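You operate a simulated robot arm through the tools that you are given. There is no shell and no other tool. Be economical: measure what you need, move in short steps, check, and stop when the job is done.

The job below is to be done with a simulated two-armed robot. You get a single attempt, and the scene is never put back.

## Task
Roll the kinks out of the cut came taped Flat and lay it back on the cleats.
Fine: selector up for rolling; park the carriage; leave the others.

It is judged by the outcome, as a careful person would: the job done as asked, and still so three seconds after it is handed in. It fails if anything else is knocked over, pushed out of place, dropped, spilled or broken.

## Robot
Two 7-joint arms with two-finger parallel grippers on one trunk, on a base that drives. Base frame: it is fixed to the floor where the robot stands at the start and does not move with it; the origin is under the middle of the robot, x ahead of it, y to its left, z up; the surface under the hand at the start is at about z = 0.86. Units: m, rad, N and s.
The left shoulder is at the start at [0.02, 0.138, 1.25], the right one opposite. With the tool pointing down near the work surface each hand reaches from about 0.1 to 0.48 m from the robot's upright axis, wherever it stands, measured 20 degrees to its own side. Places, roughly: rail of the straightening channel [0.3, -0.2, 0.9]; tool selector [0.2, -0.4, 0.9]. Payload 1.57 kg a hand.
The TCP of each hand is the grasp point between the finger pads, 0.03 m short of the fingertips. In the tool frame z runs along the fingers and y along their closing line. The gripper opens to 0.08 m. The fingers are 0.017 m wide and 0.012 m thick; the gripper's body (0.04 by 0.082 m) begins 0.08 m behind the TCP.
Orientation is that of the tool frame in the base frame, as a unit quaternion [x, y, z, w]. With the fingers straight down and closing along the base's y, the tool's x points along the base's -x, its y along +y and its z along -z.

## Interface
- The arms move only by the tool apply_moves. It takes "left_increments", "right_increments" or both (then of equal length, played together; a hand with none holds still); each is a list of rows, each a list of 3 entries, a list of its own where there are three numbers: the shift along the tool's x, y, z in m, then the turn, a rotation vector about the tool's x, y, z in rad, then the closure, from 0 (fully open) to 1 (shut). In form: [[[tx, ty, tz], [ax, ay, az], claw], ...]. A call has 1 to 8 rows; each row is the pose to reach, as a shift and turn from the pose commanded when the call began, along the tool's axes at that moment. A row lasts 0.2 s, in which the tool goes at most 0.05 m and 0.15 rad; a call with a longer step from one row to the next is refused whole, and so is a gripper value outside its range. A pose out of reach is approached as far as the arm can. The call stops where the force on the tool passes 40 N (or 10 N more than at its start, if that is more) or the arm is blocked; 0.2 s more then pass. Each finger travels about 0.045 m/s and halts on what it meets, pressing with about 36 N; the grip force reading is that of the motor and also rises with nothing between the fingers. The clock runs only during rows and for 0.2 s after the last one: add rows that repeat a pose to give the fingers time. The reply holds the time, the measured pose of the TCP, the force on the tool along the base axes, the opening and the grip force, in the units named above and with some noise, with the torque about the TCP (base axes, N m) and any sound that the robot's microphone picked up.
- Cameras (640 x 400 px; columns grow to the right, rows downward): "scene" is now at [0.1799, -0.0545, 1.1864]; the picture's right is [-0.47, -0.88, 0.00], its down [-0.09, 0.05, -0.99] and it looks along [0.88, -0.46, -0.10] (base axes); focal length 214 px, centre (320, 200). "left" rides on the left gripper at [0.072, 0.007, -0.122] in its tool frame; the picture's right is [-0.09, 1.00, 0.00], its down [-0.84, -0.08, -0.54] and it looks along [-0.54, -0.05, 0.84] (tool axes); focal length 238 px, centre (320, 200). "right" rides on the right gripper at [0.072, -0.007, -0.122] in its tool frame; the picture's right is [0.09, 1.00, 0.00], its down [-0.84, 0.08, -0.54] and it looks along [-0.54, 0.05, 0.84] (tool axes); focal length 238 px, centre (320, 200). There is no depth. A picture from a camera that has moved, and an enlarged one, comes with that camera's place and axes in the base frame and with its lens. The place of the scene camera against the robot may be out by one fixed shift of up to 0.018 m in any direction.
- get_image(camera): a new picture of that camera. No time passes.
- move_column(by): slides the trunk up (or, below 0, down) by that many m; the arms and the scene camera ride with it, the base frame stays. It gives what a move gives, with no picture.
- roll_base(legs): drives the robot by 1 to 6 legs, each [ahead, left, turn to the left] in m, m and rad, along the robot's own axes; the way and the turn of a leg run together, so that a leg with both is an arc; at most 1.5 m and 3.142 rad a leg. The arms and the cameras ride along, it lands a little off, and it stops where it bumps. It gives what a move gives.
- pan_tilt(pan, tilt): turns the head with the scene camera to pan (to the left, within 1.047 rad either way) and tilt (down, from -0.506 to 1.204), counted from straight ahead of the robot. It gives what a move gives.
- inspect(camera, box): a new picture of the part [left, top, right, bottom] of that camera's present view, enlarged. No time passes.
- hand_in(): hands the job in; it is judged then, once.

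Work in short steps. Places have to be worked out from the pictures, the camera data and where the tool is seen: move nearer, look again, correct. Check each grasp and each placing, and mend what went wrong. You have 120 turns and 88 pictures in all, those below and enlarged ones among them. Open the grippers and draw the arms clear of the work before you hand the job in, unless the task says otherwise; then end with one line.

The tools are called after "Call:" by a JSON object that holds its "fn" and its "kwargs". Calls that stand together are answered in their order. apply_moves: Moves the arms, as the interface text tells. Its arguments: {"type":"object","properties":{"left_increments":{"type":"array"},"right_increments":{"type":"array"}},"required":[]} The other tools are called the same way: move_column (by) slides the trunk up or down; roll_base (legs) drives the base; pan_tilt (pan, tilt) turns the head that bears the scene camera; get_image (camera) takes a picture; inspect (camera, box) takes an enlarged picture of a part of a camera's view; hand_in () hands the job in.

At the start:

```text
time: 0.0
left_tool_pos: [0.2261, -0.0251, 1.1704]
left_tool_rot: [0.0, 0.98, 0.002, -0.199]
left_wrist_force: [0.2, -0.2, -0.2]
left_moment: [0.03, -0.02, 0.01]
left_gripper_width: 0.08
left_grip_force: 0.1
right_tool_pos: [0.1416, -0.2804, 1.1067]
right_tool_rot: [0.028, 0.971, 0.095, -0.219]
right_wrist_force: [2.0, -0.1, 0.2]
right_moment: [0.01, 0.0, -0.02]
right_gripper_width: 0.08
right_grip_force: 0.0
trunk travel left (down, up): [-0.625, 0.615]
robot x, y, heading: [-0.0039, 0.0047, -0.002]
head pan, tilt: [-0.485, 0.105]
```

scene: 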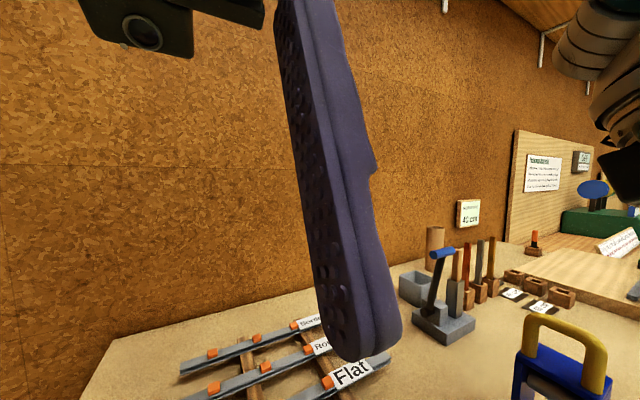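
right: 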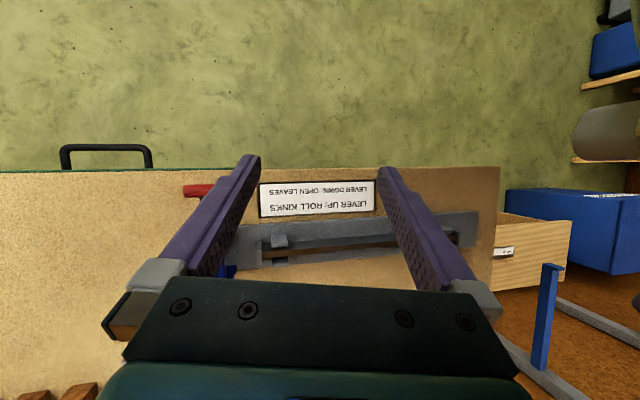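
left: 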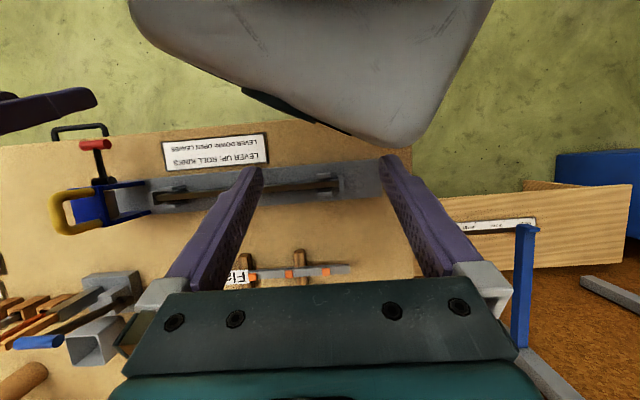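

The left hand blocks the scene view. I tilt the head down to see the bench.

Call:
{"fn": "pan_tilt", "kwargs": {"pan": -0.5, "tilt": 0.85}}

Call:
{"fn": "get_image", "kwargs": {"camera": "scene"}}

Call:
{"fn": "inspect", "kwargs": {"camera": "left", "box": [0, 100, 400, 350]}}

```text
time: 1.1
left_tool_pos: [0.2247, -0.0228, 1.1702]
left_tool_rot: [0.0, 0.98, 0.007, -0.199]
left_wrist_force: [12.3, 23.7, -11.1]
left_moment: [0.22, -0.38, -0.96]
left_gripper_width: 0.0801
left_grip_force: 0.1
right_tool_pos: [0.1404, -0.2792, 1.1052]
right_tool_rot: [0.028, 0.971, 0.095, -0.218]
right_wrist_force: [-1.0, 0.6, 0.2]
right_moment: [-0.01, 0.01, 0.0]
right_gripper_width: 0.08
right_grip_force: 0.1
trunk travel left (down, up): [-0.625, 0.615]
robot x, y, heading: [0.0019, -0.0009, 0.002]
head pan, tilt: [-0.499, 0.85]
```

```text
84 pictures are left
camera scene: at [0.1664, -0.0521, 1.1214], right [-0.51, -0.86, 0.0], down [-0.63, 0.38, -0.67], along [0.58, -0.35, -0.74], focal length 214 px, centre (320, 200)
```

scene: 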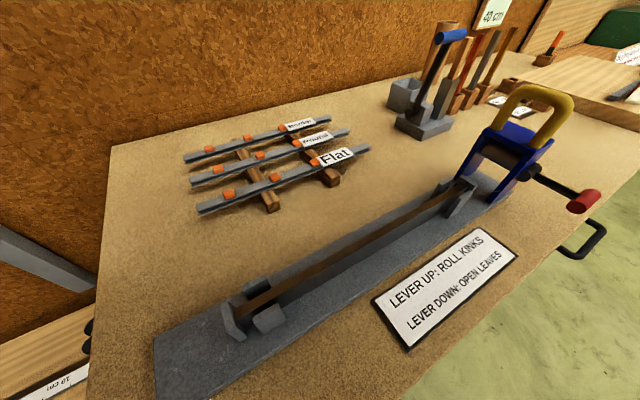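

```text
1.60 times, centred on (200, 225) of left
camera zoom: at [0.2061, -0.0179, 1.3105], right [0.09, 1.0, -0.02], down [0.98, -0.08, 0.17], along [0.17, -0.04, -0.99], focal length 381 px, centre (512, 160)
```

zoom: 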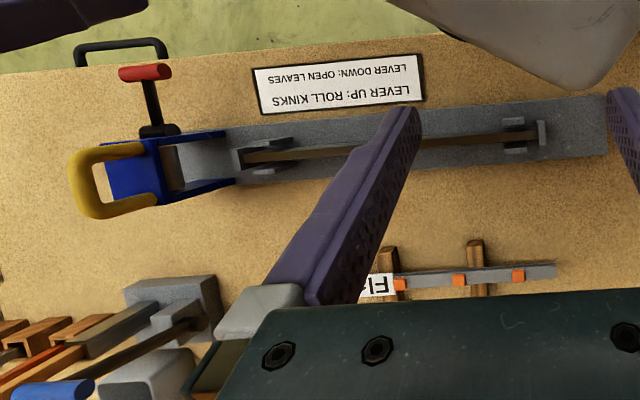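

The head pushes against the left hand (about 25 N), so I move that hand left, then inspect details.

Call:
{"fn": "apply_moves", "kwargs": {"left_increments": [[[0, 0.05, 0], [0, 0, 0], 0], [[0, 0.1, 0], [0, 0, 0], 0], [[0, 0.15, 0], [0, 0, 0], 0], [[0, 0.2, 0], [0, 0, 0], 0]]}}

Call:
{"fn": "inspect", "kwargs": {"camera": "scene", "box": [170, 100, 390, 237]}}

Call:
{"fn": "inspect", "kwargs": {"camera": "scene", "box": [400, 60, 640, 260]}}

Call:
{"fn": "inspect", "kwargs": {"camera": "scene", "box": [160, 180, 480, 380]}}

```text
time: 1.7
left_tool_pos: [0.222, 0.0445, 1.1648]
left_tool_rot: [-0.005, 0.976, -0.013, -0.216]
left_wrist_force: [12.8, -11.2, 19.8]
left_moment: [-1.24, 0.18, 0.6]
left_gripper_width: 0.0799
left_grip_force: 0.0
right_tool_pos: [0.1411, -0.2804, 1.1055]
right_tool_rot: [0.028, 0.971, 0.096, -0.219]
right_wrist_force: [-0.2, 0.5, 0.4]
right_moment: [-0.01, 0.01, 0.05]
right_gripper_width: 0.0802
right_grip_force: 0.2
trunk travel left (down, up): [-0.625, 0.615]
robot x, y, heading: [-0.0022, -0.002, -0.004]
head pan, tilt: [-0.499, 0.85]
stopped in row 2 (left hand): the force on the tool passed its limit at 101 N (the readings are from after the stop); the commanded pose is now the measured one
```

```text
2.91 times, centred on (280, 168) of scene
camera zoom: at [0.1663, -0.0467, 1.1171], right [-0.46, -0.89, 0.0], down [-0.69, 0.36, -0.63], along [0.56, -0.29, -0.77], focal length 624 px, centre (436, 292)
```

zoom: 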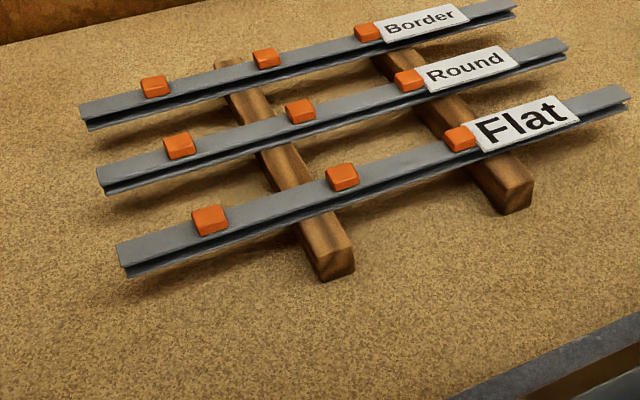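

```text
2.00 times, centred on (520, 160) of scene
camera zoom: at [0.1663, -0.0467, 1.1171], right [-0.46, -0.89, 0.0], down [-0.69, 0.36, -0.63], along [0.56, -0.29, -0.77], focal length 429 px, centre (-80, 280)
```

zoom: 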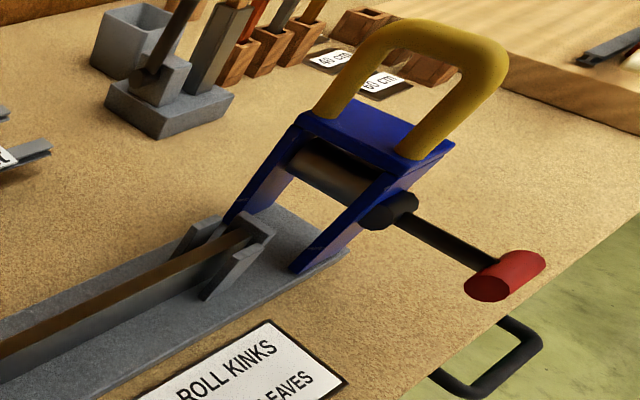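

```text
2.00 times, centred on (320, 280) of scene
camera zoom: at [0.1663, -0.0467, 1.1171], right [-0.46, -0.89, 0.0], down [-0.69, 0.36, -0.63], along [0.56, -0.29, -0.77], focal length 429 px, centre (320, 40)
```

zoom: 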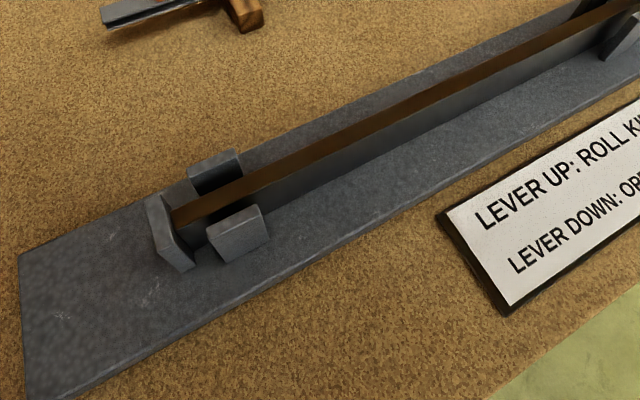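

The left hand is still in contact with something. I look from its own camera and the full scene.

Call:
{"fn": "get_image", "kwargs": {"camera": "left"}}

Call:
{"fn": "get_image", "kwargs": {"camera": "right"}}

```text
79 pictures are left
camera left: at [0.2067, 0.055, 1.3058], right [0.07, 1.0, -0.06], down [0.99, -0.06, 0.14], along [0.13, -0.07, -0.99], focal length 238 px, centre (320, 200)
```

left: 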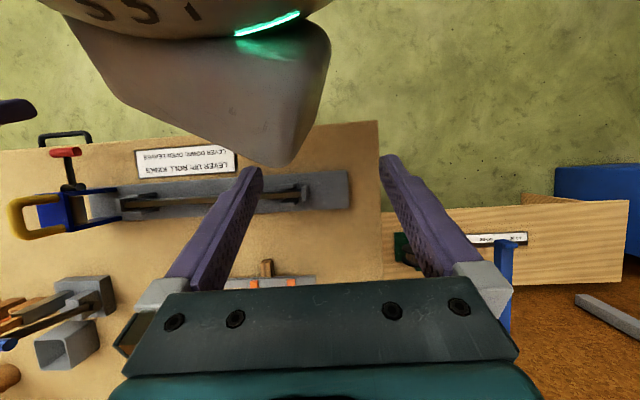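

```text
78 pictures are left
camera right: at [0.1256, -0.3086, 1.2427], right [0.01, 0.98, 0.21], down [0.99, -0.04, 0.13], along [0.14, 0.21, -0.97], focal length 238 px, centre (320, 200)
```

right: 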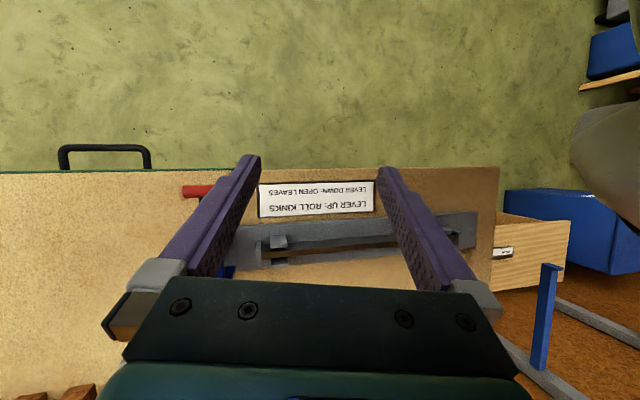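

The head's chin touches the hand's inner finger; I move the left hand ahead, then left.

Call:
{"fn": "apply_moves", "kwargs": {"left_increments": [[[-0.04, 0, 0], [0, 0, 0], 0], [[-0.07, 0, -0.03], [0, 0, 0], 0], [[-0.07, 0.05, -0.03], [0, 0, 0], 0], [[-0.07, 0.1, -0.03], [0, 0, 0], 0], [[-0.07, 0.14, -0.03], [0, 0, 0], 0]]}}

Call:
{"fn": "get_image", "kwargs": {"camera": "scene"}}

```text
time: 3.0
left_tool_pos: [0.2795, 0.1861, 1.1167]
left_tool_rot: [0.004, 0.956, -0.001, -0.295]
left_wrist_force: [-0.1, 0.8, -0.4]
left_moment: [-0.01, -0.02, 0.02]
left_gripper_width: 0.0799
left_grip_force: 0.1
right_tool_pos: [0.1409, -0.2802, 1.1051]
right_tool_rot: [0.028, 0.97, 0.096, -0.22]
right_wrist_force: [0.1, 0.0, 0.1]
right_moment: [0.02, -0.02, -0.02]
right_gripper_width: 0.0803
right_grip_force: 0.2
trunk travel left (down, up): [-0.625, 0.615]
robot x, y, heading: [-0.0002, 0.0009, -0.004]
head pan, tilt: [-0.499, 0.85]
stopped in row 5 (left hand): the arm was blocked; the commanded pose is now the measured one
```

```text
77 pictures are left
camera scene: at [0.1672, -0.049, 1.1199], right [-0.48, -0.88, 0.0], down [-0.66, 0.36, -0.66], along [0.58, -0.32, -0.75], focal length 214 px, centre (320, 200)
```

scene: 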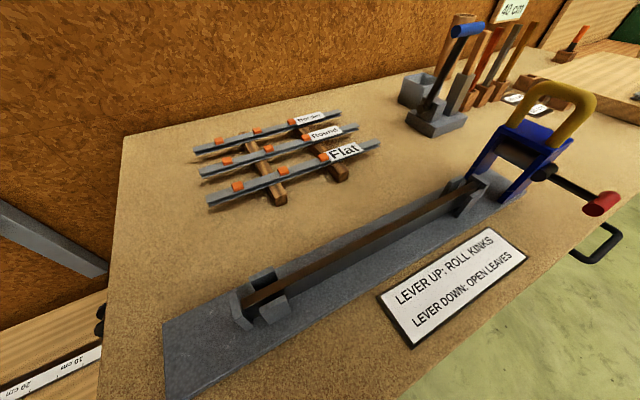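

Both hands are free now. From the scene view the Flat came runs along y at x≈0.42, from y≈0 to −0.32, and the rail at x≈0.26, y −0.01 to −0.36. I turn the right hand fingers-down, closing along x, while moving ahead (first half).

Call:
{"fn": "apply_moves", "kwargs": {"right_increments": [[[-0.018, 0.006, -0.011], [0.042, -0.0166, -0.133], 0], [[-0.036, 0.012, -0.023], [0.084, -0.033, -0.266], 0], [[-0.054, 0.018, -0.034], [0.126, -0.05, -0.399], 0], [[-0.072, 0.024, -0.045], [0.168, -0.066, -0.532], 0], [[-0.09, 0.03, -0.057], [0.21, -0.083, -0.665], 0], [[-0.108, 0.036, -0.068], [0.252, -0.1, -0.797], 0]]}}

```text
time: 3.5
left_tool_pos: [0.2789, 0.1846, 1.117]
left_tool_rot: [0.005, 0.956, -0.001, -0.294]
left_wrist_force: [-0.4, -0.4, 0.2]
left_moment: [0.01, 0.02, -0.01]
left_gripper_width: 0.0803
left_grip_force: 0.0
right_tool_pos: [0.1732, -0.2504, 1.0962]
right_tool_rot: [-0.074, 0.96, 0.199, -0.184]
right_wrist_force: [-0.4, -0.2, 0.0]
right_moment: [0.0, 0.0, 0.04]
right_gripper_width: 0.0799
right_grip_force: 0.0
trunk travel left (down, up): [-0.625, 0.615]
robot x, y, heading: [0.0001, 0.0016, 0.001]
head pan, tilt: [-0.499, 0.85]
stopped in row 2 (right hand): the arm was blocked; the commanded pose is now the measured one
```

Blocked, likely an arm limit. I first go fingers-down in the default heading while moving ahead and down.

Call:
{"fn": "apply_moves", "kwargs": {"right_increments": [[[-0.027, -0.005, 0], [0.081, -0.075, 0.03], 0], [[-0.055, -0.009, 0.001], [0.162, -0.149, 0.06], 0], [[-0.082, -0.014, 0.002], [0.242, -0.224, 0.09], 0], [[-0.11, -0.018, 0.003], [0.323, -0.298, 0.12], 0], [[-0.137, -0.0226, 0.003], [0.404, -0.373, 0.15], 0]]}}

```text
time: 4.1
left_tool_pos: [0.2786, 0.1865, 1.1163]
left_tool_rot: [0.004, 0.956, -0.001, -0.295]
left_wrist_force: [0.7, 0.1, -0.2]
left_moment: [-0.02, 0.03, -0.01]
left_gripper_width: 0.0802
left_grip_force: 0.1
right_tool_pos: [0.2126, -0.2327, 1.0696]
right_tool_rot: [-0.016, 0.968, 0.228, -0.105]
right_wrist_force: [0.5, 0.6, -0.1]
right_moment: [0.01, 0.01, -0.03]
right_gripper_width: 0.0799
right_grip_force: 0.2
trunk travel left (down, up): [-0.625, 0.615]
robot x, y, heading: [-0.0017, -0.0016, -0.003]
head pan, tilt: [-0.499, 0.85]
stopped in row 2 (right hand): the arm was blocked; the commanded pose is now the measured one
```

Still blocked partway; I try pure translation ahead/down first to see which motion is limited.

Call:
{"fn": "apply_moves", "kwargs": {"right_increments": [[[-0.031, -0.015, 0.0045], [0, 0, 0], 0], [[-0.062, -0.03, 0.009], [0, 0, 0], 0], [[-0.093, -0.045, 0.0135], [0, 0, 0], 0]]}}

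Call:
{"fn": "get_image", "kwargs": {"camera": "right"}}

```text
time: 4.7
left_tool_pos: [0.2794, 0.186, 1.1166]
left_tool_rot: [0.004, 0.956, -0.001, -0.294]
left_wrist_force: [0.3, -0.2, -0.3]
left_moment: [0.0, 0.02, 0.01]
left_gripper_width: 0.08
left_grip_force: 0.1
right_tool_pos: [0.2555, -0.2494, 1.0344]
right_tool_rot: [0.037, 0.949, 0.299, -0.089]
right_wrist_force: [-0.5, 0.2, 0.4]
right_moment: [-0.05, 0.01, -0.03]
right_gripper_width: 0.0801
right_grip_force: 0.2
trunk travel left (down, up): [-0.625, 0.615]
robot x, y, heading: [0.0021, -0.0009, -0.002]
head pan, tilt: [-0.499, 0.85]
stopped in row 2 (right hand): the arm was blocked; the commanded pose is now the measured one
```

```text
76 pictures are left
camera right: at [0.2009, -0.3225, 1.1425], right [0.03, 0.82, 0.57], down [0.91, -0.26, 0.32], along [0.41, 0.51, -0.75], focal length 238 px, centre (320, 200)
```

right: 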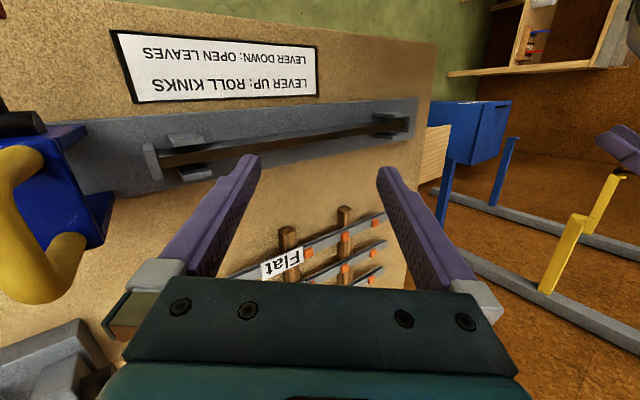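

The hand is only 0.2 m below the shoulder, where the wrist seems limited. I raise the trunk 0.15 so the arm hangs longer.

Call:
{"fn": "move_column", "kwargs": {"by": 0.15}}

```text
time: 6.5
left_tool_pos: [0.2789, 0.1858, 1.2682]
left_tool_rot: [0.004, 0.956, -0.001, -0.294]
left_wrist_force: [-1.7, 0.8, -0.1]
left_moment: [0.0, 0.02, -0.01]
left_gripper_width: 0.0801
left_grip_force: 0.0
right_tool_pos: [0.2553, -0.2495, 1.1837]
right_tool_rot: [0.038, 0.949, 0.298, -0.089]
right_wrist_force: [-0.1, -0.2, 1.0]
right_moment: [0.0, 0.02, 0.0]
right_gripper_width: 0.08
right_grip_force: 0.0
trunk travel left (down, up): [-0.775, 0.465]
robot x, y, heading: [0.0038, 0.0007, -0.003]
head pan, tilt: [-0.499, 0.85]
```

Now lower the hand with unchanged orientation.

Call:
{"fn": "apply_moves", "kwargs": {"right_increments": [[[-0.018, -0.0166, 0.024], [0, 0, 0], 0], [[-0.037, -0.033, 0.048], [0, 0, 0], 0], [[-0.055, -0.05, 0.073], [0, 0, 0], 0], [[-0.074, -0.0665, 0.097], [0, 0, 0], 0]]}}

```text
time: 7.3
left_tool_pos: [0.2813, 0.1868, 1.2668]
left_tool_rot: [0.005, 0.956, -0.001, -0.294]
left_wrist_force: [0.3, -0.3, -0.3]
left_moment: [0.01, -0.03, -0.01]
left_gripper_width: 0.08
left_grip_force: 0.0
right_tool_pos: [0.268, -0.2767, 1.0917]
right_tool_rot: [0.131, 0.928, 0.343, -0.065]
right_wrist_force: [-0.9, 0.3, 0.5]
right_moment: [0.0, -0.01, 0.01]
right_gripper_width: 0.0803
right_grip_force: 0.1
right hand out of reach, approached as far as the arm can: row 3, 4
trunk travel left (down, up): [-0.775, 0.465]
robot x, y, heading: [-0.0025, 0.0005, 0.003]
head pan, tilt: [-0.499, 0.85]
stopped in row 4 (right hand): the arm was blocked; the commanded pose is now the measured one
```

The roll drifts as the arm hits a limit; I try turning the other way about vertical toward fingers-down with the closing line along x.

Call:
{"fn": "apply_moves", "kwargs": {"right_increments": [[[0, 0, 0], [0.043, -0.063, 0.123], 0], [[0, 0, 0], [0.086, -0.126, 0.246], 0], [[0, 0, 0], [0.129, -0.189, 0.369], 0], [[0, 0, 0], [0.172, -0.252, 0.492], 0], [[0, 0, 0], [0.215, -0.315, 0.615], 0]]}}

```text
time: 8.6
left_tool_pos: [0.2803, 0.187, 1.2679]
left_tool_rot: [0.005, 0.956, -0.001, -0.294]
left_wrist_force: [0.3, -0.2, -0.3]
left_moment: [0.0, -0.01, -0.01]
left_gripper_width: 0.0798
left_grip_force: 0.1
right_tool_pos: [0.2534, -0.2715, 1.0781]
right_tool_rot: [0.5, 0.831, 0.235, -0.056]
right_wrist_force: [-0.4, 0.5, 0.7]
right_moment: [0.02, 0.0, 0.02]
right_gripper_width: 0.0799
right_grip_force: 0.0
trunk travel left (down, up): [-0.775, 0.465]
robot x, y, heading: [-0.0026, -0.0017, 0.001]
head pan, tilt: [-0.499, 0.85]
stopped in row 5 (right hand): the arm was blocked; the commanded pose is now the measured one
```

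That direction works. I continue the turn.

Call:
{"fn": "apply_moves", "kwargs": {"right_increments": [[[0, 0, 0], [0.052, -0.085, 0.096], 0], [[0, 0, 0], [0.104, -0.169, 0.192], 0], [[0, 0, 0], [0.155, -0.254, 0.288], 0], [[0, 0, 0], [0.207, -0.338, 0.384], 0], [[0, 0, 0], [0.259, -0.423, 0.48], 0]]}}

```text
time: 9.1
left_tool_pos: [0.2793, 0.186, 1.2678]
left_tool_rot: [0.005, 0.956, -0.001, -0.294]
left_wrist_force: [0.3, 0.7, -0.1]
left_moment: [0.04, 0.0, -0.02]
left_gripper_width: 0.0798
left_grip_force: 0.1
right_tool_pos: [0.2415, -0.2559, 1.0676]
right_tool_rot: [0.635, 0.728, 0.248, -0.073]
right_wrist_force: [-0.3, 0.0, -0.4]
right_moment: [-0.01, -0.02, 0.0]
right_gripper_width: 0.0798
right_grip_force: 0.0
trunk travel left (down, up): [-0.775, 0.465]
robot x, y, heading: [0.001, -0.0021, -0.002]
head pan, tilt: [-0.499, 0.85]
stopped in row 2 (right hand): the arm was blocked; the commanded pose is now the measured one
```

Still tilted 27° inward; the hand is at 46° to the side. I move it to the preferred sector, around (0.34, −0.14).

Call:
{"fn": "apply_moves", "kwargs": {"right_increments": [[[0.022, 0.026, 0.019], [0, 0, 0], 0], [[0.044, 0.052, 0.038], [0, 0, 0], 0], [[0.066, 0.079, 0.056], [0, 0, 0], 0], [[0.088, 0.105, 0.075], [0, 0, 0], 0]]}}

```text
time: 9.7
left_tool_pos: [0.279, 0.1857, 1.2676]
left_tool_rot: [0.003, 0.956, 0.0, -0.294]
left_wrist_force: [-0.2, 0.4, 0.5]
left_moment: [-0.01, -0.04, 0.03]
left_gripper_width: 0.08
left_grip_force: 0.2
right_tool_pos: [0.274, -0.2278, 1.0634]
right_tool_rot: [0.705, 0.643, 0.289, -0.08]
right_wrist_force: [0.3, -0.3, 0.5]
right_moment: [-0.01, 0.03, 0.02]
right_gripper_width: 0.08
right_grip_force: 0.1
trunk travel left (down, up): [-0.775, 0.465]
robot x, y, heading: [0.0, -0.0012, 0.004]
head pan, tilt: [-0.499, 0.85]
stopped in row 2 (right hand): the arm was blocked; the commanded pose is now the measured one
```

I look at the right arm itself to see what blocks it.

Call:
{"fn": "pan_tilt", "kwargs": {"pan": -0.9, "tilt": 0.45}}

Call:
{"fn": "get_image", "kwargs": {"camera": "scene"}}

Call:
{"fn": "get_image", "kwargs": {"camera": "left"}}

```text
time: 10.5
left_tool_pos: [0.2793, 0.1866, 1.2671]
left_tool_rot: [0.004, 0.956, -0.001, -0.294]
left_wrist_force: [-0.5, 0.7, -0.3]
left_moment: [0.02, 0.0, -0.01]
left_gripper_width: 0.0798
left_grip_force: 0.0
right_tool_pos: [0.2735, -0.2287, 1.0628]
right_tool_rot: [0.705, 0.642, 0.29, -0.08]
right_wrist_force: [-0.1, -0.4, 0.7]
right_moment: [0.03, 0.0, 0.01]
right_gripper_width: 0.0801
right_grip_force: 0.1
trunk travel left (down, up): [-0.775, 0.465]
robot x, y, heading: [0.0005, 0.0008, 0.001]
head pan, tilt: [-0.901, 0.45]
```

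```text
75 pictures are left
camera scene: at [0.1555, -0.0835, 1.3042], right [-0.78, -0.62, 0.0], down [-0.27, 0.34, -0.9], along [0.56, -0.7, -0.44], focal length 214 px, centre (320, 200)
```

scene: 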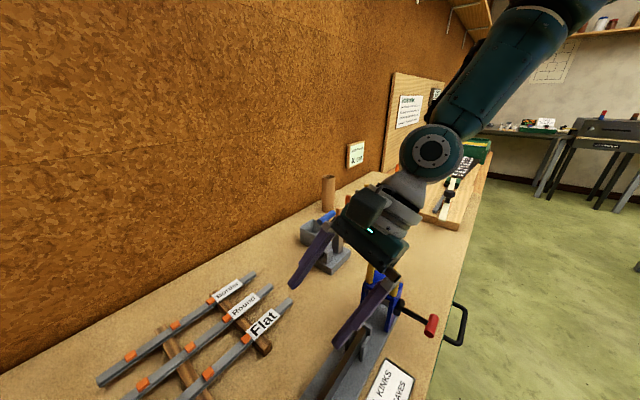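

```text
74 pictures are left
camera left: at [0.2874, 0.1929, 1.4087], right [0.08, 0.99, -0.06], down [1.0, -0.08, -0.02], along [-0.03, -0.05, -1.0], focal length 238 px, centre (320, 200)
```

left: 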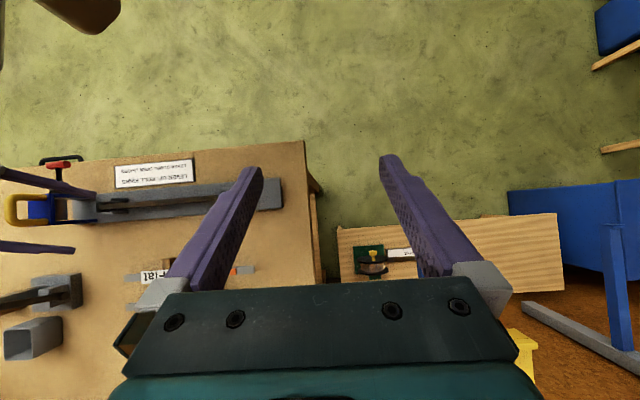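

The elbow is far out to the right. I retry the levelling rotation in small slow steps to see if it tracks.

Call:
{"fn": "apply_moves", "kwargs": {"right_increments": [[[0, 0, 0], [0.024, -0.043, -0.007], 0], [[0, 0, 0], [0.049, -0.086, -0.015], 0], [[0, 0, 0], [0.073, -0.129, -0.022], 0], [[0, 0, 0], [0.098, -0.172, -0.029], 0], [[0, 0, 0], [0.122, -0.215, -0.037], 0], [[0, 0, 0], [0.146, -0.259, -0.044], 0], [[0, 0, 0], [0.171, -0.302, -0.051], 0], [[0, 0, 0], [0.195, -0.345, -0.058], 0]]}}

```text
time: 11.1
left_tool_pos: [0.2806, 0.1858, 1.2673]
left_tool_rot: [0.003, 0.956, -0.002, -0.294]
left_wrist_force: [-0.2, 0.2, 0.2]
left_moment: [0.0, 0.01, 0.01]
left_gripper_width: 0.0802
left_grip_force: 0.2
right_tool_pos: [0.2585, -0.2441, 1.053]
right_tool_rot: [0.769, 0.567, 0.282, -0.088]
right_wrist_force: [0.5, 0.1, 0.4]
right_moment: [0.0, 0.01, 0.0]
right_gripper_width: 0.0798
right_grip_force: 0.0
trunk travel left (down, up): [-0.775, 0.465]
robot x, y, heading: [-0.0006, 0.0016, -0.002]
head pan, tilt: [-0.901, 0.45]
stopped in row 2 (right hand): the arm was blocked; the commanded pose is now the measured one
```

Joint limits trap this arm's posture. I test whether the left arm reaches fingers-down when lowered, as the base can be driven to bring the work into its sector.

Call:
{"fn": "apply_moves", "kwargs": {"left_increments": [[[-0.017, 0, 0.025], [0, -0.1, 0], 0], [[-0.034, 0, 0.05], [0, -0.2, 0], 0], [[-0.05, 0, 0.075], [0, -0.3, 0], 0], [[-0.067, 0, 0.1], [0, -0.4, 0], 0], [[-0.084, 0, 0.124], [0, -0.5, 0], 0], [[-0.084, 0, 0.124], [0, -0.597, 0], 0]]}}

```text
time: 12.5
left_tool_pos: [0.2782, 0.1855, 1.1198]
left_tool_rot: [0.003, 1.0, -0.002, 0.001]
left_wrist_force: [0.1, 0.3, -1.0]
left_moment: [0.0, -0.01, 0.03]
left_gripper_width: 0.0801
left_grip_force: 0.0
right_tool_pos: [0.2608, -0.2436, 1.0538]
right_tool_rot: [0.769, 0.567, 0.284, -0.087]
right_wrist_force: [0.4, 0.1, -0.7]
right_moment: [-0.04, 0.02, -0.03]
right_gripper_width: 0.0797
right_grip_force: 0.1
trunk travel left (down, up): [-0.775, 0.465]
robot x, y, heading: [-0.0021, 0.0022, -0.0]
head pan, tilt: [-0.901, 0.45]
```

The left arm tracks perfectly. I test its 90° turn (closing line along x).

Call:
{"fn": "apply_moves", "kwargs": {"left_increments": [[[0, 0, 0], [0, 0, -0.15], 0], [[0, 0, 0.02], [0, 0, -0.3], 0], [[0, 0, 0.04], [0, 0, -0.45], 0], [[0, 0, 0.06], [0, 0, -0.6], 0], [[0, 0, 0.08], [0, 0, -0.75], 0], [[0, 0, 0.08], [0, 0, -0.9], 0], [[0, 0, 0.08], [0, 0, -1.05], 0], [[0, 0, 0.08], [0, 0, -1.2], 0]]}}

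```text
time: 14.3
left_tool_pos: [0.2798, 0.1861, 1.0385]
left_tool_rot: [-0.562, 0.827, -0.002, 0.0]
left_wrist_force: [1.3, 0.4, 0.1]
left_moment: [-0.02, 0.04, 0.02]
left_gripper_width: 0.08
left_grip_force: 0.1
right_tool_pos: [0.2599, -0.2434, 1.0545]
right_tool_rot: [0.769, 0.565, 0.285, -0.087]
right_wrist_force: [-0.6, 0.3, 0.0]
right_moment: [-0.01, -0.03, -0.02]
right_gripper_width: 0.0797
right_grip_force: 0.1
trunk travel left (down, up): [-0.775, 0.465]
robot x, y, heading: [-0.0032, 0.0016, 0.005]
head pan, tilt: [-0.901, 0.45]
```

The left arm turns cleanly. Before driving right, I raise the right hand out of the way and finish the left turn.

Call:
{"fn": "apply_moves", "kwargs": {"right_increments": [[[0, 0, -0.04], [0, 0, 0], 0], [[0, 0, -0.08], [0, 0, 0], 0], [[0, 0, -0.12], [0, 0, 0], 0], [[0, 0, -0.15], [0, 0, 0], 0]], "left_increments": [[[0, 0, 0], [0, 0, -0.1], 0], [[0, 0, 0], [0, 0, -0.2], 0], [[0, 0, 0], [0, 0, -0.3], 0], [[0, 0, 0], [0, 0, -0.371], 0]]}}

Call:
{"fn": "get_image", "kwargs": {"camera": "scene"}}

```text
time: 15.2
left_tool_pos: [0.2793, 0.1865, 1.0371]
left_tool_rot: [-0.688, 0.726, -0.002, 0.0]
left_wrist_force: [-0.2, -0.5, 0.4]
left_moment: [-0.02, -0.01, -0.03]
left_gripper_width: 0.08
left_grip_force: 0.1
right_tool_pos: [0.1856, -0.2405, 1.1224]
right_tool_rot: [0.753, 0.562, 0.277, -0.204]
right_wrist_force: [0.4, 0.7, -0.2]
right_moment: [-0.02, 0.01, -0.03]
right_gripper_width: 0.08
right_grip_force: 0.1
trunk travel left (down, up): [-0.775, 0.465]
robot x, y, heading: [0.003, 0.0017, 0.004]
head pan, tilt: [-0.901, 0.45]
stopped in row 4 (right hand): the arm was blocked; the commanded pose is now the measured one
```

```text
73 pictures are left
camera scene: at [0.1554, -0.0834, 1.3042], right [-0.78, -0.62, 0.0], down [-0.27, 0.34, -0.9], along [0.56, -0.71, -0.44], focal length 214 px, centre (320, 200)
```

scene: 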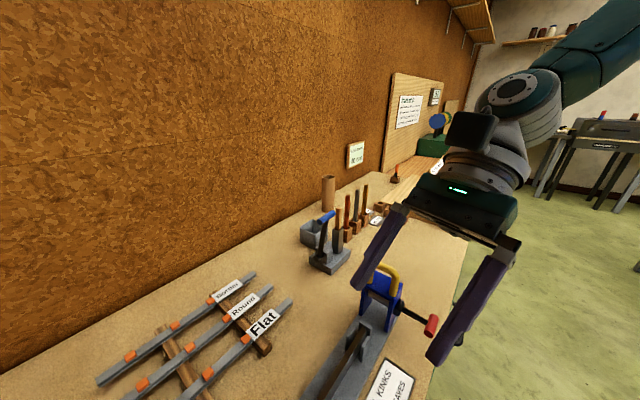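

Right hand clears the carriage handle (top ≈ 0.98). I drive the base 0.28 m to the right to put came and rail in the left arm's sector.

Call:
{"fn": "roll_base", "kwargs": {"legs": [[0, -0.28, 0]]}}

Call:
{"fn": "pan_tilt", "kwargs": {"pan": 0.1, "tilt": 0.85}}

Call:
{"fn": "get_image", "kwargs": {"camera": "scene"}}

Call:
{"fn": "get_image", "kwargs": {"camera": "left"}}

```text
time: 17.2
left_tool_pos: [0.2797, -0.0924, 1.0368]
left_tool_rot: [-0.69, 0.724, -0.001, -0.001]
left_wrist_force: [0.2, -0.5, -0.4]
left_moment: [0.0, -0.02, -0.03]
left_gripper_width: 0.0799
left_grip_force: 0.1
right_tool_pos: [0.1883, -0.5201, 1.1216]
right_tool_rot: [0.752, 0.563, 0.276, -0.203]
right_wrist_force: [-0.2, -0.3, -0.4]
right_moment: [0.02, 0.0, -0.01]
right_gripper_width: 0.08
right_grip_force: 0.1
trunk travel left (down, up): [-0.775, 0.465]
robot x, y, heading: [0.0014, -0.2807, 0.001]
head pan, tilt: [-0.901, 0.45]
```

```text
time: 18.4
left_tool_pos: [0.2799, -0.0924, 1.0369]
left_tool_rot: [-0.69, 0.724, -0.002, -0.001]
left_wrist_force: [0.2, 0.6, 0.2]
left_moment: [0.01, 0.01, -0.01]
left_gripper_width: 0.0801
left_grip_force: 0.0
right_tool_pos: [0.1869, -0.5189, 1.1222]
right_tool_rot: [0.752, 0.563, 0.277, -0.203]
right_wrist_force: [0.1, -0.2, -0.4]
right_moment: [0.03, 0.06, -0.03]
right_gripper_width: 0.0802
right_grip_force: 0.1
trunk travel left (down, up): [-0.775, 0.465]
robot x, y, heading: [-0.0032, -0.2782, 0.001]
head pan, tilt: [0.099, 0.85]
```

```text
72 pictures are left
camera scene: at [0.1766, -0.2824, 1.2699], right [0.1, -0.99, 0.0], down [-0.75, -0.08, -0.66], along [0.66, 0.07, -0.75], focal length 214 px, centre (320, 200)
```

scene: 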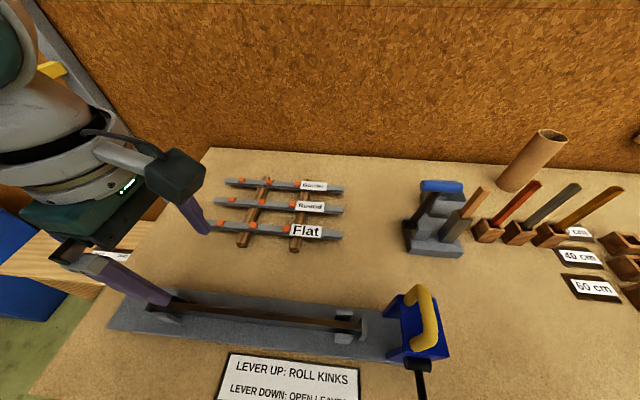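

```text
71 pictures are left
camera left: at [0.2684, -0.164, 1.1595], right [-0.99, 0.14, 0.0], down [0.12, 0.83, 0.54], along [0.08, 0.53, -0.84], focal length 238 px, centre (320, 200)
```

left: 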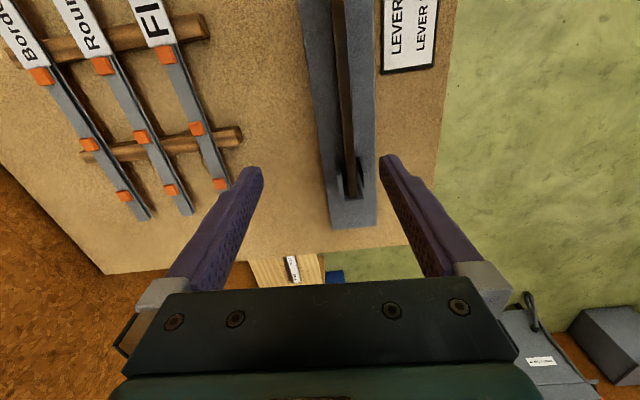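

From the left camera: Flat came about x≈0.41, y −0.03…−0.31. I move the left hand above its middle for a close look, correcting the small yaw.

Call:
{"fn": "apply_moves", "kwargs": {"left_increments": [[[0.017, -0.033, 0], [0, 0, -0.012], 0], [[0.034, -0.067, 0], [0, 0, -0.024], 0], [[0.05, -0.1, 0], [0, 0, -0.036], 0], [[0.067, -0.133, 0.0], [0, 0, -0.047], 0], [[0.067, -0.133, 0.03], [0, 0, -0.047], 0]]}}

Call:
{"fn": "get_image", "kwargs": {"camera": "left"}}

Call:
{"fn": "get_image", "kwargs": {"camera": "scene"}}

```text
time: 19.6
left_tool_pos: [0.409, -0.164, 1.0043]
left_tool_rot: [-0.706, 0.708, -0.002, -0.001]
left_wrist_force: [-0.1, -0.3, 0.6]
left_moment: [0.0, 0.03, -0.01]
left_gripper_width: 0.0799
left_grip_force: 0.1
right_tool_pos: [0.1871, -0.5188, 1.1221]
right_tool_rot: [0.752, 0.563, 0.277, -0.203]
right_wrist_force: [-0.1, -0.1, 0.4]
right_moment: [0.03, -0.04, 0.01]
right_gripper_width: 0.0801
right_grip_force: 0.0
trunk travel left (down, up): [-0.775, 0.465]
robot x, y, heading: [0.0051, -0.2799, 0.001]
head pan, tilt: [0.099, 0.85]
```

```text
70 pictures are left
camera left: at [0.4017, -0.2359, 1.1264], right [-1.0, 0.09, 0.0], down [0.08, 0.84, 0.54], along [0.05, 0.54, -0.84], focal length 238 px, centre (320, 200)
```

left: 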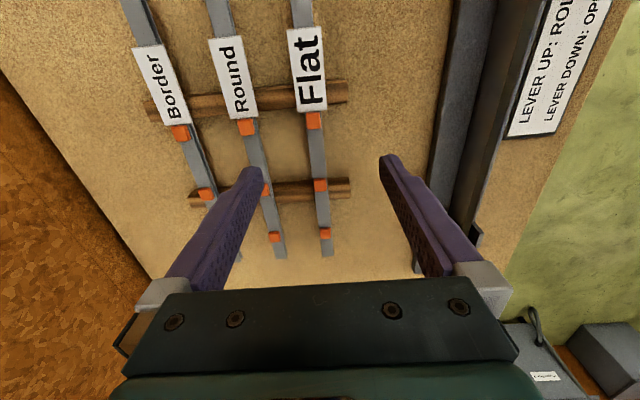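

```text
69 pictures are left
camera scene: at [0.1766, -0.2824, 1.2699], right [0.1, -0.99, 0.0], down [-0.75, -0.08, -0.66], along [0.66, 0.07, -0.75], focal length 214 px, centre (320, 200)
```

scene: 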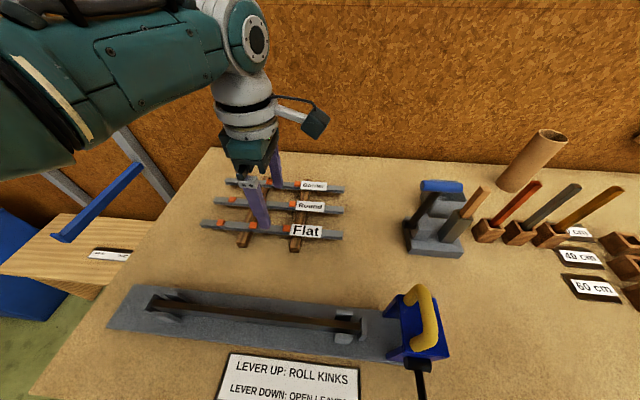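

Came is well aligned at x≈0.415, ends y≈0.005 and −0.30, cleats under y≈−0.10 and −0.20. I'll grip at y≈−0.147, partially closing first so the outer finger clears the Round came.

Call:
{"fn": "apply_moves", "kwargs": {"left_increments": [[[-0.009, -0.0055, 0.0], [0, 0, 0], 0.4], [[-0.017, -0.0055, 0.02], [0, 0, 0], 0.4], [[-0.017, -0.0055, 0.05], [0, 0, 0], 0.4], [[-0.017, -0.0055, 0.05], [0, 0, 0], 0.4]]}}

Call:
{"fn": "get_image", "kwargs": {"camera": "left"}}

Call:
{"fn": "inspect", "kwargs": {"camera": "scene", "box": [180, 120, 380, 260]}}

```text
time: 20.6
left_tool_pos: [0.4141, -0.1485, 0.9569]
left_tool_rot: [-0.706, 0.708, -0.002, 0.0]
left_wrist_force: [0.7, 0.1, 0.9]
left_moment: [0.01, -0.03, 0.01]
left_gripper_width: 0.048
left_grip_force: 0.0
right_tool_pos: [0.1871, -0.5194, 1.1212]
right_tool_rot: [0.752, 0.563, 0.276, -0.202]
right_wrist_force: [0.2, 0.2, 0.1]
right_moment: [-0.01, -0.03, 0.04]
right_gripper_width: 0.08
right_grip_force: 0.1
trunk travel left (down, up): [-0.775, 0.465]
robot x, y, heading: [-0.0006, -0.2764, -0.004]
head pan, tilt: [0.099, 0.85]
```

```text
68 pictures are left
camera left: at [0.4061, -0.2204, 1.0789], right [-1.0, 0.1, 0.0], down [0.08, 0.84, 0.54], along [0.05, 0.54, -0.84], focal length 238 px, centre (320, 200)
```

left: 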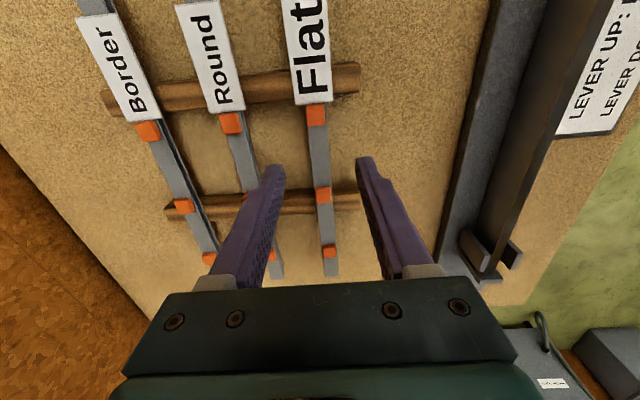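

```text
2.86 times, centred on (280, 190) of scene
camera zoom: at [0.1766, -0.2824, 1.2699], right [0.1, -0.99, 0.0], down [-0.75, -0.08, -0.66], along [0.66, 0.07, -0.75], focal length 613 px, centre (434, 229)
```

zoom: 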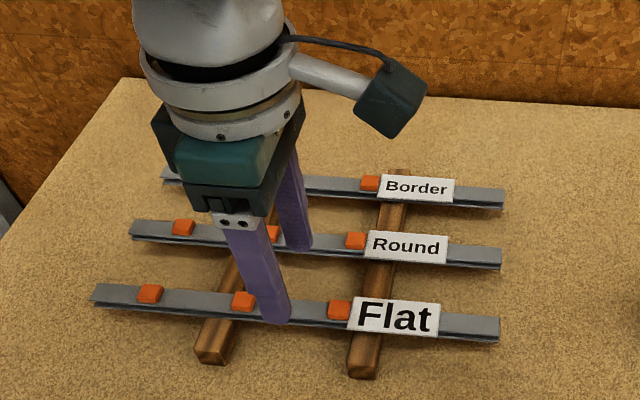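

Fingers straddle the Flat came between the second and third marks. I lower to z≈0.895 and close.

Call:
{"fn": "apply_moves", "kwargs": {"left_increments": [[[0, 0, 0.03], [0, 0, 0], 0.4], [[0, 0, 0.05], [0, 0, 0], 0.4], [[0, 0, 0.062], [0, 0, 0], 0.4], [[0, 0, 0.062], [0, 0, 0], 0.7], [[0, 0, 0.062], [0, 0, 0], 1], [[0, 0, 0.062], [0, 0, 0], 1], [[0, 0, 0.062], [0, 0, 0], 1]]}}

Call:
{"fn": "inspect", "kwargs": {"camera": "scene", "box": [180, 120, 380, 260]}}

```text
time: 22.2
left_tool_pos: [0.3963, -0.1444, 0.9213]
left_tool_rot: [-0.707, 0.707, -0.006, 0.003]
left_wrist_force: [6.4, -1.0, 35.4]
left_moment: [0.04, -0.29, -0.03]
left_gripper_width: 0.0003
left_grip_force: 19.4
left hand out of reach, approached as far as the arm can: row 1, 2, 3, 4, 5, 6, 7
right_tool_pos: [0.1896, -0.5175, 1.1234]
right_tool_rot: [0.751, 0.564, 0.278, -0.203]
right_wrist_force: [0.0, -1.0, -0.3]
right_moment: [0.0, -0.02, -0.03]
right_gripper_width: 0.0799
right_grip_force: 0.2
trunk travel left (down, up): [-0.775, 0.465]
robot x, y, heading: [0.0022, -0.2764, 0.006]
head pan, tilt: [0.099, 0.85]
```

```text
2.86 times, centred on (280, 190) of scene
camera zoom: at [0.1791, -0.2819, 1.2709], right [0.1, -0.99, 0.0], down [-0.74, -0.08, -0.66], along [0.66, 0.07, -0.75], focal length 613 px, centre (434, 229)
```

zoom: 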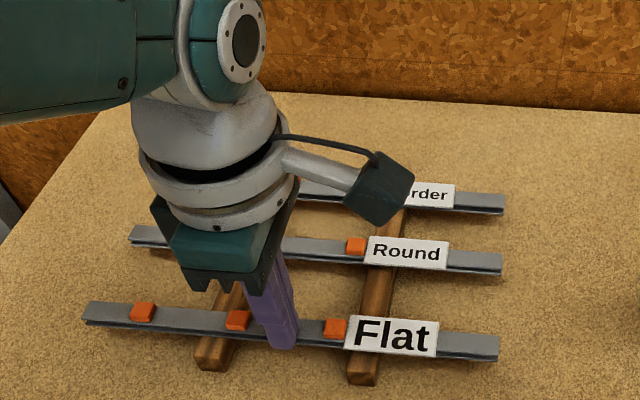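

Out of reach: the hand closed above the came and presses on it. I lift off at once, then lower the trunk.

Call:
{"fn": "apply_moves", "kwargs": {"left_increments": [[[0, 0, -0.03], [0, 0, 0], 1], [[0, 0, -0.07], [0, 0, 0], 0.4], [[0, 0, -0.11], [0, 0, 0], 0.4], [[0, 0, -0.14], [0, 0, 0], 0.4]]}}

Call:
{"fn": "move_column", "kwargs": {"by": -0.1}}

Call:
{"fn": "get_image", "kwargs": {"camera": "left"}}

Call:
{"fn": "get_image", "kwargs": {"camera": "scene"}}

```text
time: 23.2
left_tool_pos: [0.4485, -0.154, 1.0383]
left_tool_rot: [-0.706, 0.708, 0.0, -0.002]
left_wrist_force: [0.1, 0.1, 0.0]
left_moment: [0.01, 0.03, 0.0]
left_gripper_width: 0.048
left_grip_force: 0.0
left hand out of reach, approached as far as the arm can: row 1, 2, 3, 4
right_tool_pos: [0.1878, -0.5201, 1.122]
right_tool_rot: [0.752, 0.563, 0.276, -0.203]
right_wrist_force: [0.3, -0.2, 0.9]
right_moment: [0.01, -0.01, -0.04]
right_gripper_width: 0.0801
right_grip_force: 0.0
trunk travel left (down, up): [-0.775, 0.465]
robot x, y, heading: [-0.0023, -0.2797, -0.002]
head pan, tilt: [0.099, 0.85]
```

```text
time: 24.6
left_tool_pos: [0.447, -0.1545, 0.9373]
left_tool_rot: [-0.706, 0.708, -0.001, -0.001]
left_wrist_force: [-0.7, -0.2, 0.3]
left_moment: [-0.02, -0.02, 0.0]
left_gripper_width: 0.048
left_grip_force: 0.0
right_tool_pos: [0.1872, -0.5196, 1.0217]
right_tool_rot: [0.752, 0.563, 0.276, -0.204]
right_wrist_force: [-0.6, -0.6, 0.5]
right_moment: [0.0, -0.01, 0.01]
right_gripper_width: 0.0801
right_grip_force: 0.1
trunk travel left (down, up): [-0.675, 0.565]
robot x, y, heading: [0.0007, -0.2788, 0.0]
head pan, tilt: [0.099, 0.85]
```

```text
65 pictures are left
camera left: at [0.4404, -0.2264, 1.0598], right [-1.0, 0.09, 0.0], down [0.08, 0.84, 0.54], along [0.05, 0.54, -0.84], focal length 238 px, centre (320, 200)
```

left: 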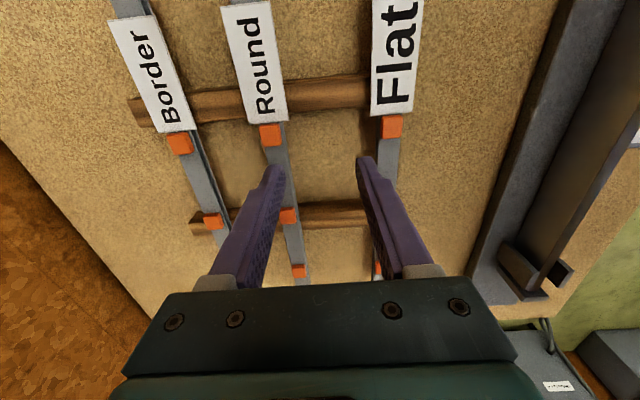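

```text
64 pictures are left
camera scene: at [0.1766, -0.2824, 1.1699], right [0.1, -0.99, 0.0], down [-0.75, -0.08, -0.66], along [0.66, 0.07, -0.75], focal length 214 px, centre (320, 200)
```

scene: 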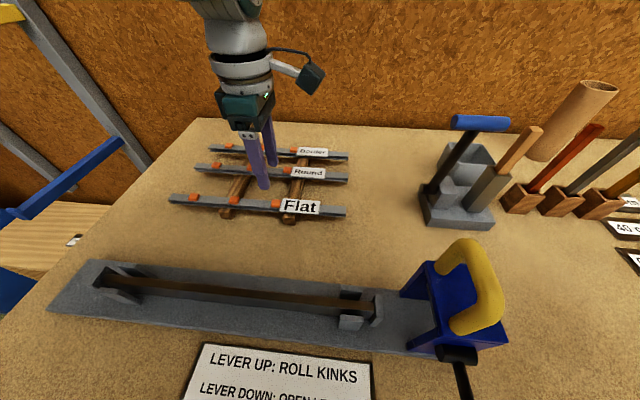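

The press slid the came ~2 cm toward the robot (now x≈0.393, still on the cleats, straight). I raise slightly, re-center over it at y≈−0.148 and then look.

Call:
{"fn": "apply_moves", "kwargs": {"left_increments": [[[0, 0, -0.02], [0, 0, 0], 0.4], [[-0.003, 0.027, -0.02], [0, 0, 0], 0.4], [[-0.0065, 0.054, -0.02], [0, 0, 0], 0.4], [[-0.0065, 0.054, -0.01], [0, 0, 0], 0.4]]}}

Call:
{"fn": "get_image", "kwargs": {"camera": "left"}}

```text
time: 25.6
left_tool_pos: [0.4466, -0.1599, 0.9324]
left_tool_rot: [-0.707, 0.707, 0.0, -0.003]
left_wrist_force: [0.1, -1.1, -0.2]
left_moment: [-0.01, 0.01, -0.01]
left_gripper_width: 0.0478
left_grip_force: 0.2
left hand out of reach, approached as far as the arm can: row 1, 2, 3, 4
right_tool_pos: [0.1873, -0.5194, 1.0225]
right_tool_rot: [0.752, 0.563, 0.275, -0.203]
right_wrist_force: [-0.5, -0.5, -0.4]
right_moment: [0.02, -0.02, -0.02]
right_gripper_width: 0.08
right_grip_force: 0.0
trunk travel left (down, up): [-0.675, 0.565]
robot x, y, heading: [0.0012, -0.2819, -0.002]
head pan, tilt: [0.099, 0.85]
```

```text
63 pictures are left
camera left: at [0.438, -0.2303, 1.0554], right [-1.0, 0.09, 0.0], down [0.08, 0.84, 0.54], along [0.05, 0.54, -0.84], focal length 238 px, centre (320, 200)
```

left: 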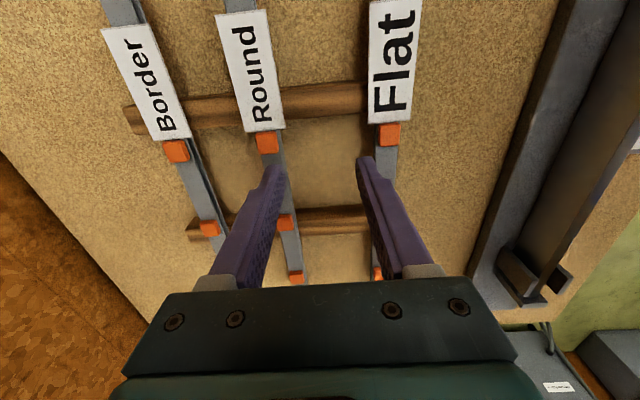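

The arm is stuck at a limit again. I raise the trunk a little for clearance and pull the hand back toward the body to recover a good posture.

Call:
{"fn": "move_column", "kwargs": {"by": 0.06}}

Call:
{"fn": "apply_moves", "kwargs": {"left_increments": [[[0, 0.04, 0], [0, 0, 0], 0.4], [[0, 0.08, 0], [0, 0, 0], 0.4], [[0, 0.11, 0], [0, 0, 0], 0.4], [[0, 0.14, 0], [0, 0, 0], 0.4]]}}

```text
time: 26.6
left_tool_pos: [0.4456, -0.1588, 0.9932]
left_tool_rot: [-0.707, 0.707, 0.001, -0.002]
left_wrist_force: [0.0, -0.4, -0.6]
left_moment: [0.01, -0.01, 0.01]
left_gripper_width: 0.0481
left_grip_force: 0.0
right_tool_pos: [0.1865, -0.5197, 1.0815]
right_tool_rot: [0.752, 0.564, 0.275, -0.204]
right_wrist_force: [-0.6, 0.1, -0.2]
right_moment: [-0.03, 0.02, 0.02]
right_gripper_width: 0.0801
right_grip_force: 0.0
trunk travel left (down, up): [-0.735, 0.505]
robot x, y, heading: [-0.0009, -0.2807, -0.003]
head pan, tilt: [0.099, 0.85]
```

```text
time: 27.6
left_tool_pos: [0.4206, -0.1867, 0.9488]
left_tool_rot: [-0.707, 0.708, 0.001, -0.002]
left_wrist_force: [0.0, 0.6, 0.1]
left_moment: [0.04, 0.03, -0.01]
left_gripper_width: 0.0481
left_grip_force: 0.0
left hand out of reach, approached as far as the arm can: row 1, 2, 3, 4
right_tool_pos: [0.1879, -0.5193, 1.0817]
right_tool_rot: [0.752, 0.563, 0.276, -0.203]
right_wrist_force: [0.6, -0.2, -1.4]
right_moment: [-0.01, -0.01, 0.03]
right_gripper_width: 0.08
right_grip_force: 0.0
trunk travel left (down, up): [-0.735, 0.505]
robot x, y, heading: [-0.0004, -0.2826, 0.003]
head pan, tilt: [0.099, 0.85]
```

Odd drift: the solver seems stuck near a wrist limit. I unwind the yaw part-way while lifting, to return to a free posture.

Call:
{"fn": "apply_moves", "kwargs": {"left_increments": [[[0, 0, -0.02], [0, 0, 0.12], 0.4], [[0, 0, -0.04], [0, 0, 0.24], 0.4], [[0, 0, -0.06], [0, 0, 0.36], 0.4], [[0, 0, -0.08], [0, 0, 0.48], 0.4], [[0, 0, -0.08], [0, 0, 0.6], 0.4]]}}

Call:
{"fn": "get_image", "kwargs": {"camera": "scene"}}

```text
time: 28.8
left_tool_pos: [0.4454, -0.1926, 1.017]
left_tool_rot: [-0.466, 0.885, -0.001, -0.003]
left_wrist_force: [-0.1, -0.7, -0.7]
left_moment: [0.01, 0.02, 0.0]
left_gripper_width: 0.0483
left_grip_force: 0.0
left hand out of reach, approached as far as the arm can: row 1, 2, 3, 4, 5
right_tool_pos: [0.1874, -0.52, 1.0828]
right_tool_rot: [0.752, 0.563, 0.277, -0.203]
right_wrist_force: [-0.4, -0.1, -0.3]
right_moment: [-0.03, 0.0, -0.01]
right_gripper_width: 0.0801
right_grip_force: 0.0
trunk travel left (down, up): [-0.735, 0.505]
robot x, y, heading: [-0.0002, -0.2759, -0.001]
head pan, tilt: [0.099, 0.85]
```

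```text
62 pictures are left
camera scene: at [0.1766, -0.2823, 1.2298], right [0.1, -0.99, 0.0], down [-0.75, -0.08, -0.66], along [0.66, 0.07, -0.75], focal length 214 px, centre (320, 200)
```

scene: 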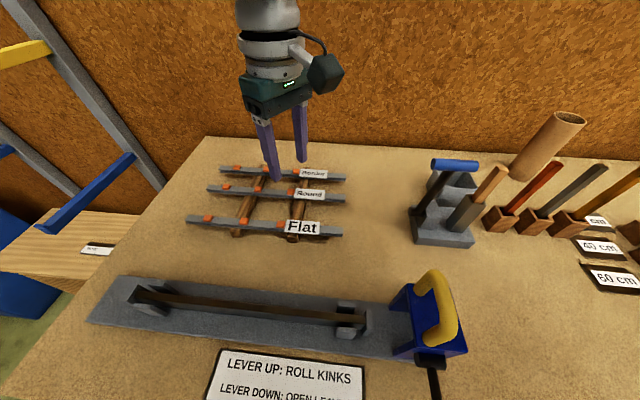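

The hand hangs well clear. I steer it back toward the earlier good pose near the body and left.

Call:
{"fn": "apply_moves", "kwargs": {"left_increments": [[[0.002, 0.039, 0], [0, 0, 0], 0.4], [[0.004, 0.077, 0], [0, 0, 0], 0.4], [[0.007, 0.116, 0], [0, 0, 0], 0.4], [[0.009, 0.154, 0], [0, 0, 0], 0.4], [[0.011, 0.193, 0], [0, 0, 0], 0.4]]}}

```text
time: 30.0
left_tool_pos: [0.4333, -0.0908, 0.9483]
left_tool_rot: [-0.465, 0.885, 0.0, -0.004]
left_wrist_force: [0.2, 0.5, 1.2]
left_moment: [0.03, 0.0, 0.0]
left_gripper_width: 0.0479
left_grip_force: 0.2
left hand out of reach, approached as far as the arm can: row 1, 2, 3, 4, 5
right_tool_pos: [0.1873, -0.5195, 1.082]
right_tool_rot: [0.751, 0.563, 0.276, -0.204]
right_wrist_force: [0.2, -0.4, 1.0]
right_moment: [-0.02, 0.0, -0.01]
right_gripper_width: 0.0801
right_grip_force: 0.0
trunk travel left (down, up): [-0.735, 0.505]
robot x, y, heading: [0.0017, -0.2821, 0.001]
head pan, tilt: [0.099, 0.85]
```

All reached positions lie on a fixed radius from the shoulder, so the left elbow seems locked straight. I look at the arm itself.

Call:
{"fn": "pan_tilt", "kwargs": {"pan": 0.7, "tilt": -0.1}}

Call:
{"fn": "get_image", "kwargs": {"camera": "scene"}}

```text
time: 31.2
left_tool_pos: [0.4342, -0.0914, 0.9492]
left_tool_rot: [-0.465, 0.885, -0.001, -0.002]
left_wrist_force: [-0.1, 0.3, 1.1]
left_moment: [-0.02, 0.01, -0.02]
left_gripper_width: 0.0481
left_grip_force: 0.1
right_tool_pos: [0.1876, -0.5197, 1.0827]
right_tool_rot: [0.752, 0.563, 0.276, -0.202]
right_wrist_force: [0.4, -1.4, 0.2]
right_moment: [0.0, 0.01, 0.01]
right_gripper_width: 0.0799
right_grip_force: 0.1
trunk travel left (down, up): [-0.735, 0.505]
robot x, y, heading: [0.0005, -0.2791, 0.004]
head pan, tilt: [0.7, -0.099]
```

```text
61 pictures are left
camera scene: at [0.1653, -0.2341, 1.3147], right [0.65, -0.76, 0.0], down [0.08, 0.06, -1.0], along [0.76, 0.64, 0.1], focal length 214 px, centre (320, 200)
```

scene: 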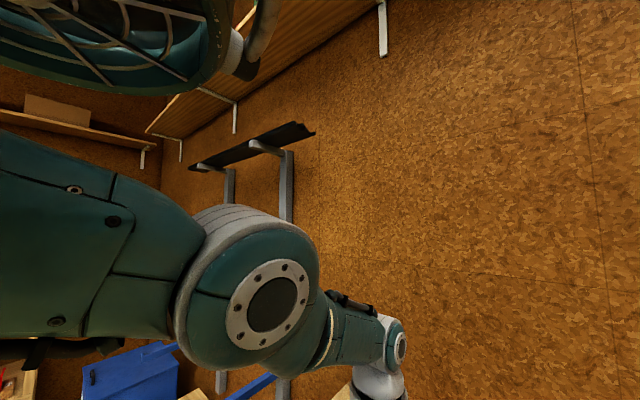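

The arm is nearly straight at the elbow. I try pulling straight back toward the shoulder (up and back) to bend it.

Call:
{"fn": "apply_moves", "kwargs": {"left_increments": [[[0.008, 0.012, -0.015], [0, 0, 0], 0.4], [[0.017, 0.025, -0.03], [0, 0, 0], 0.4], [[0.025, 0.037, -0.045], [0, 0, 0], 0.4], [[0.034, 0.0495, -0.06], [0, 0, 0], 0.4], [[0.034, 0.0495, -0.06], [0, 0, 0], 0.4], [[0.034, 0.0495, -0.06], [0, 0, 0], 0.4]]}}

```text
time: 32.6
left_tool_pos: [0.4475, -0.0947, 0.9784]
left_tool_rot: [-0.466, 0.885, 0.0, -0.001]
left_wrist_force: [-0.1, -0.6, -0.7]
left_moment: [0.02, 0.03, -0.02]
left_gripper_width: 0.0477
left_grip_force: 0.1
left hand out of reach, approached as far as the arm can: row 1, 2, 3, 4, 5, 6
right_tool_pos: [0.1868, -0.5198, 1.0824]
right_tool_rot: [0.752, 0.564, 0.276, -0.204]
right_wrist_force: [0.1, 0.5, 1.0]
right_moment: [0.01, 0.0, 0.0]
right_gripper_width: 0.0801
right_grip_force: 0.0
trunk travel left (down, up): [-0.735, 0.505]
robot x, y, heading: [-0.0009, -0.277, 0.004]
head pan, tilt: [0.7, -0.099]
```

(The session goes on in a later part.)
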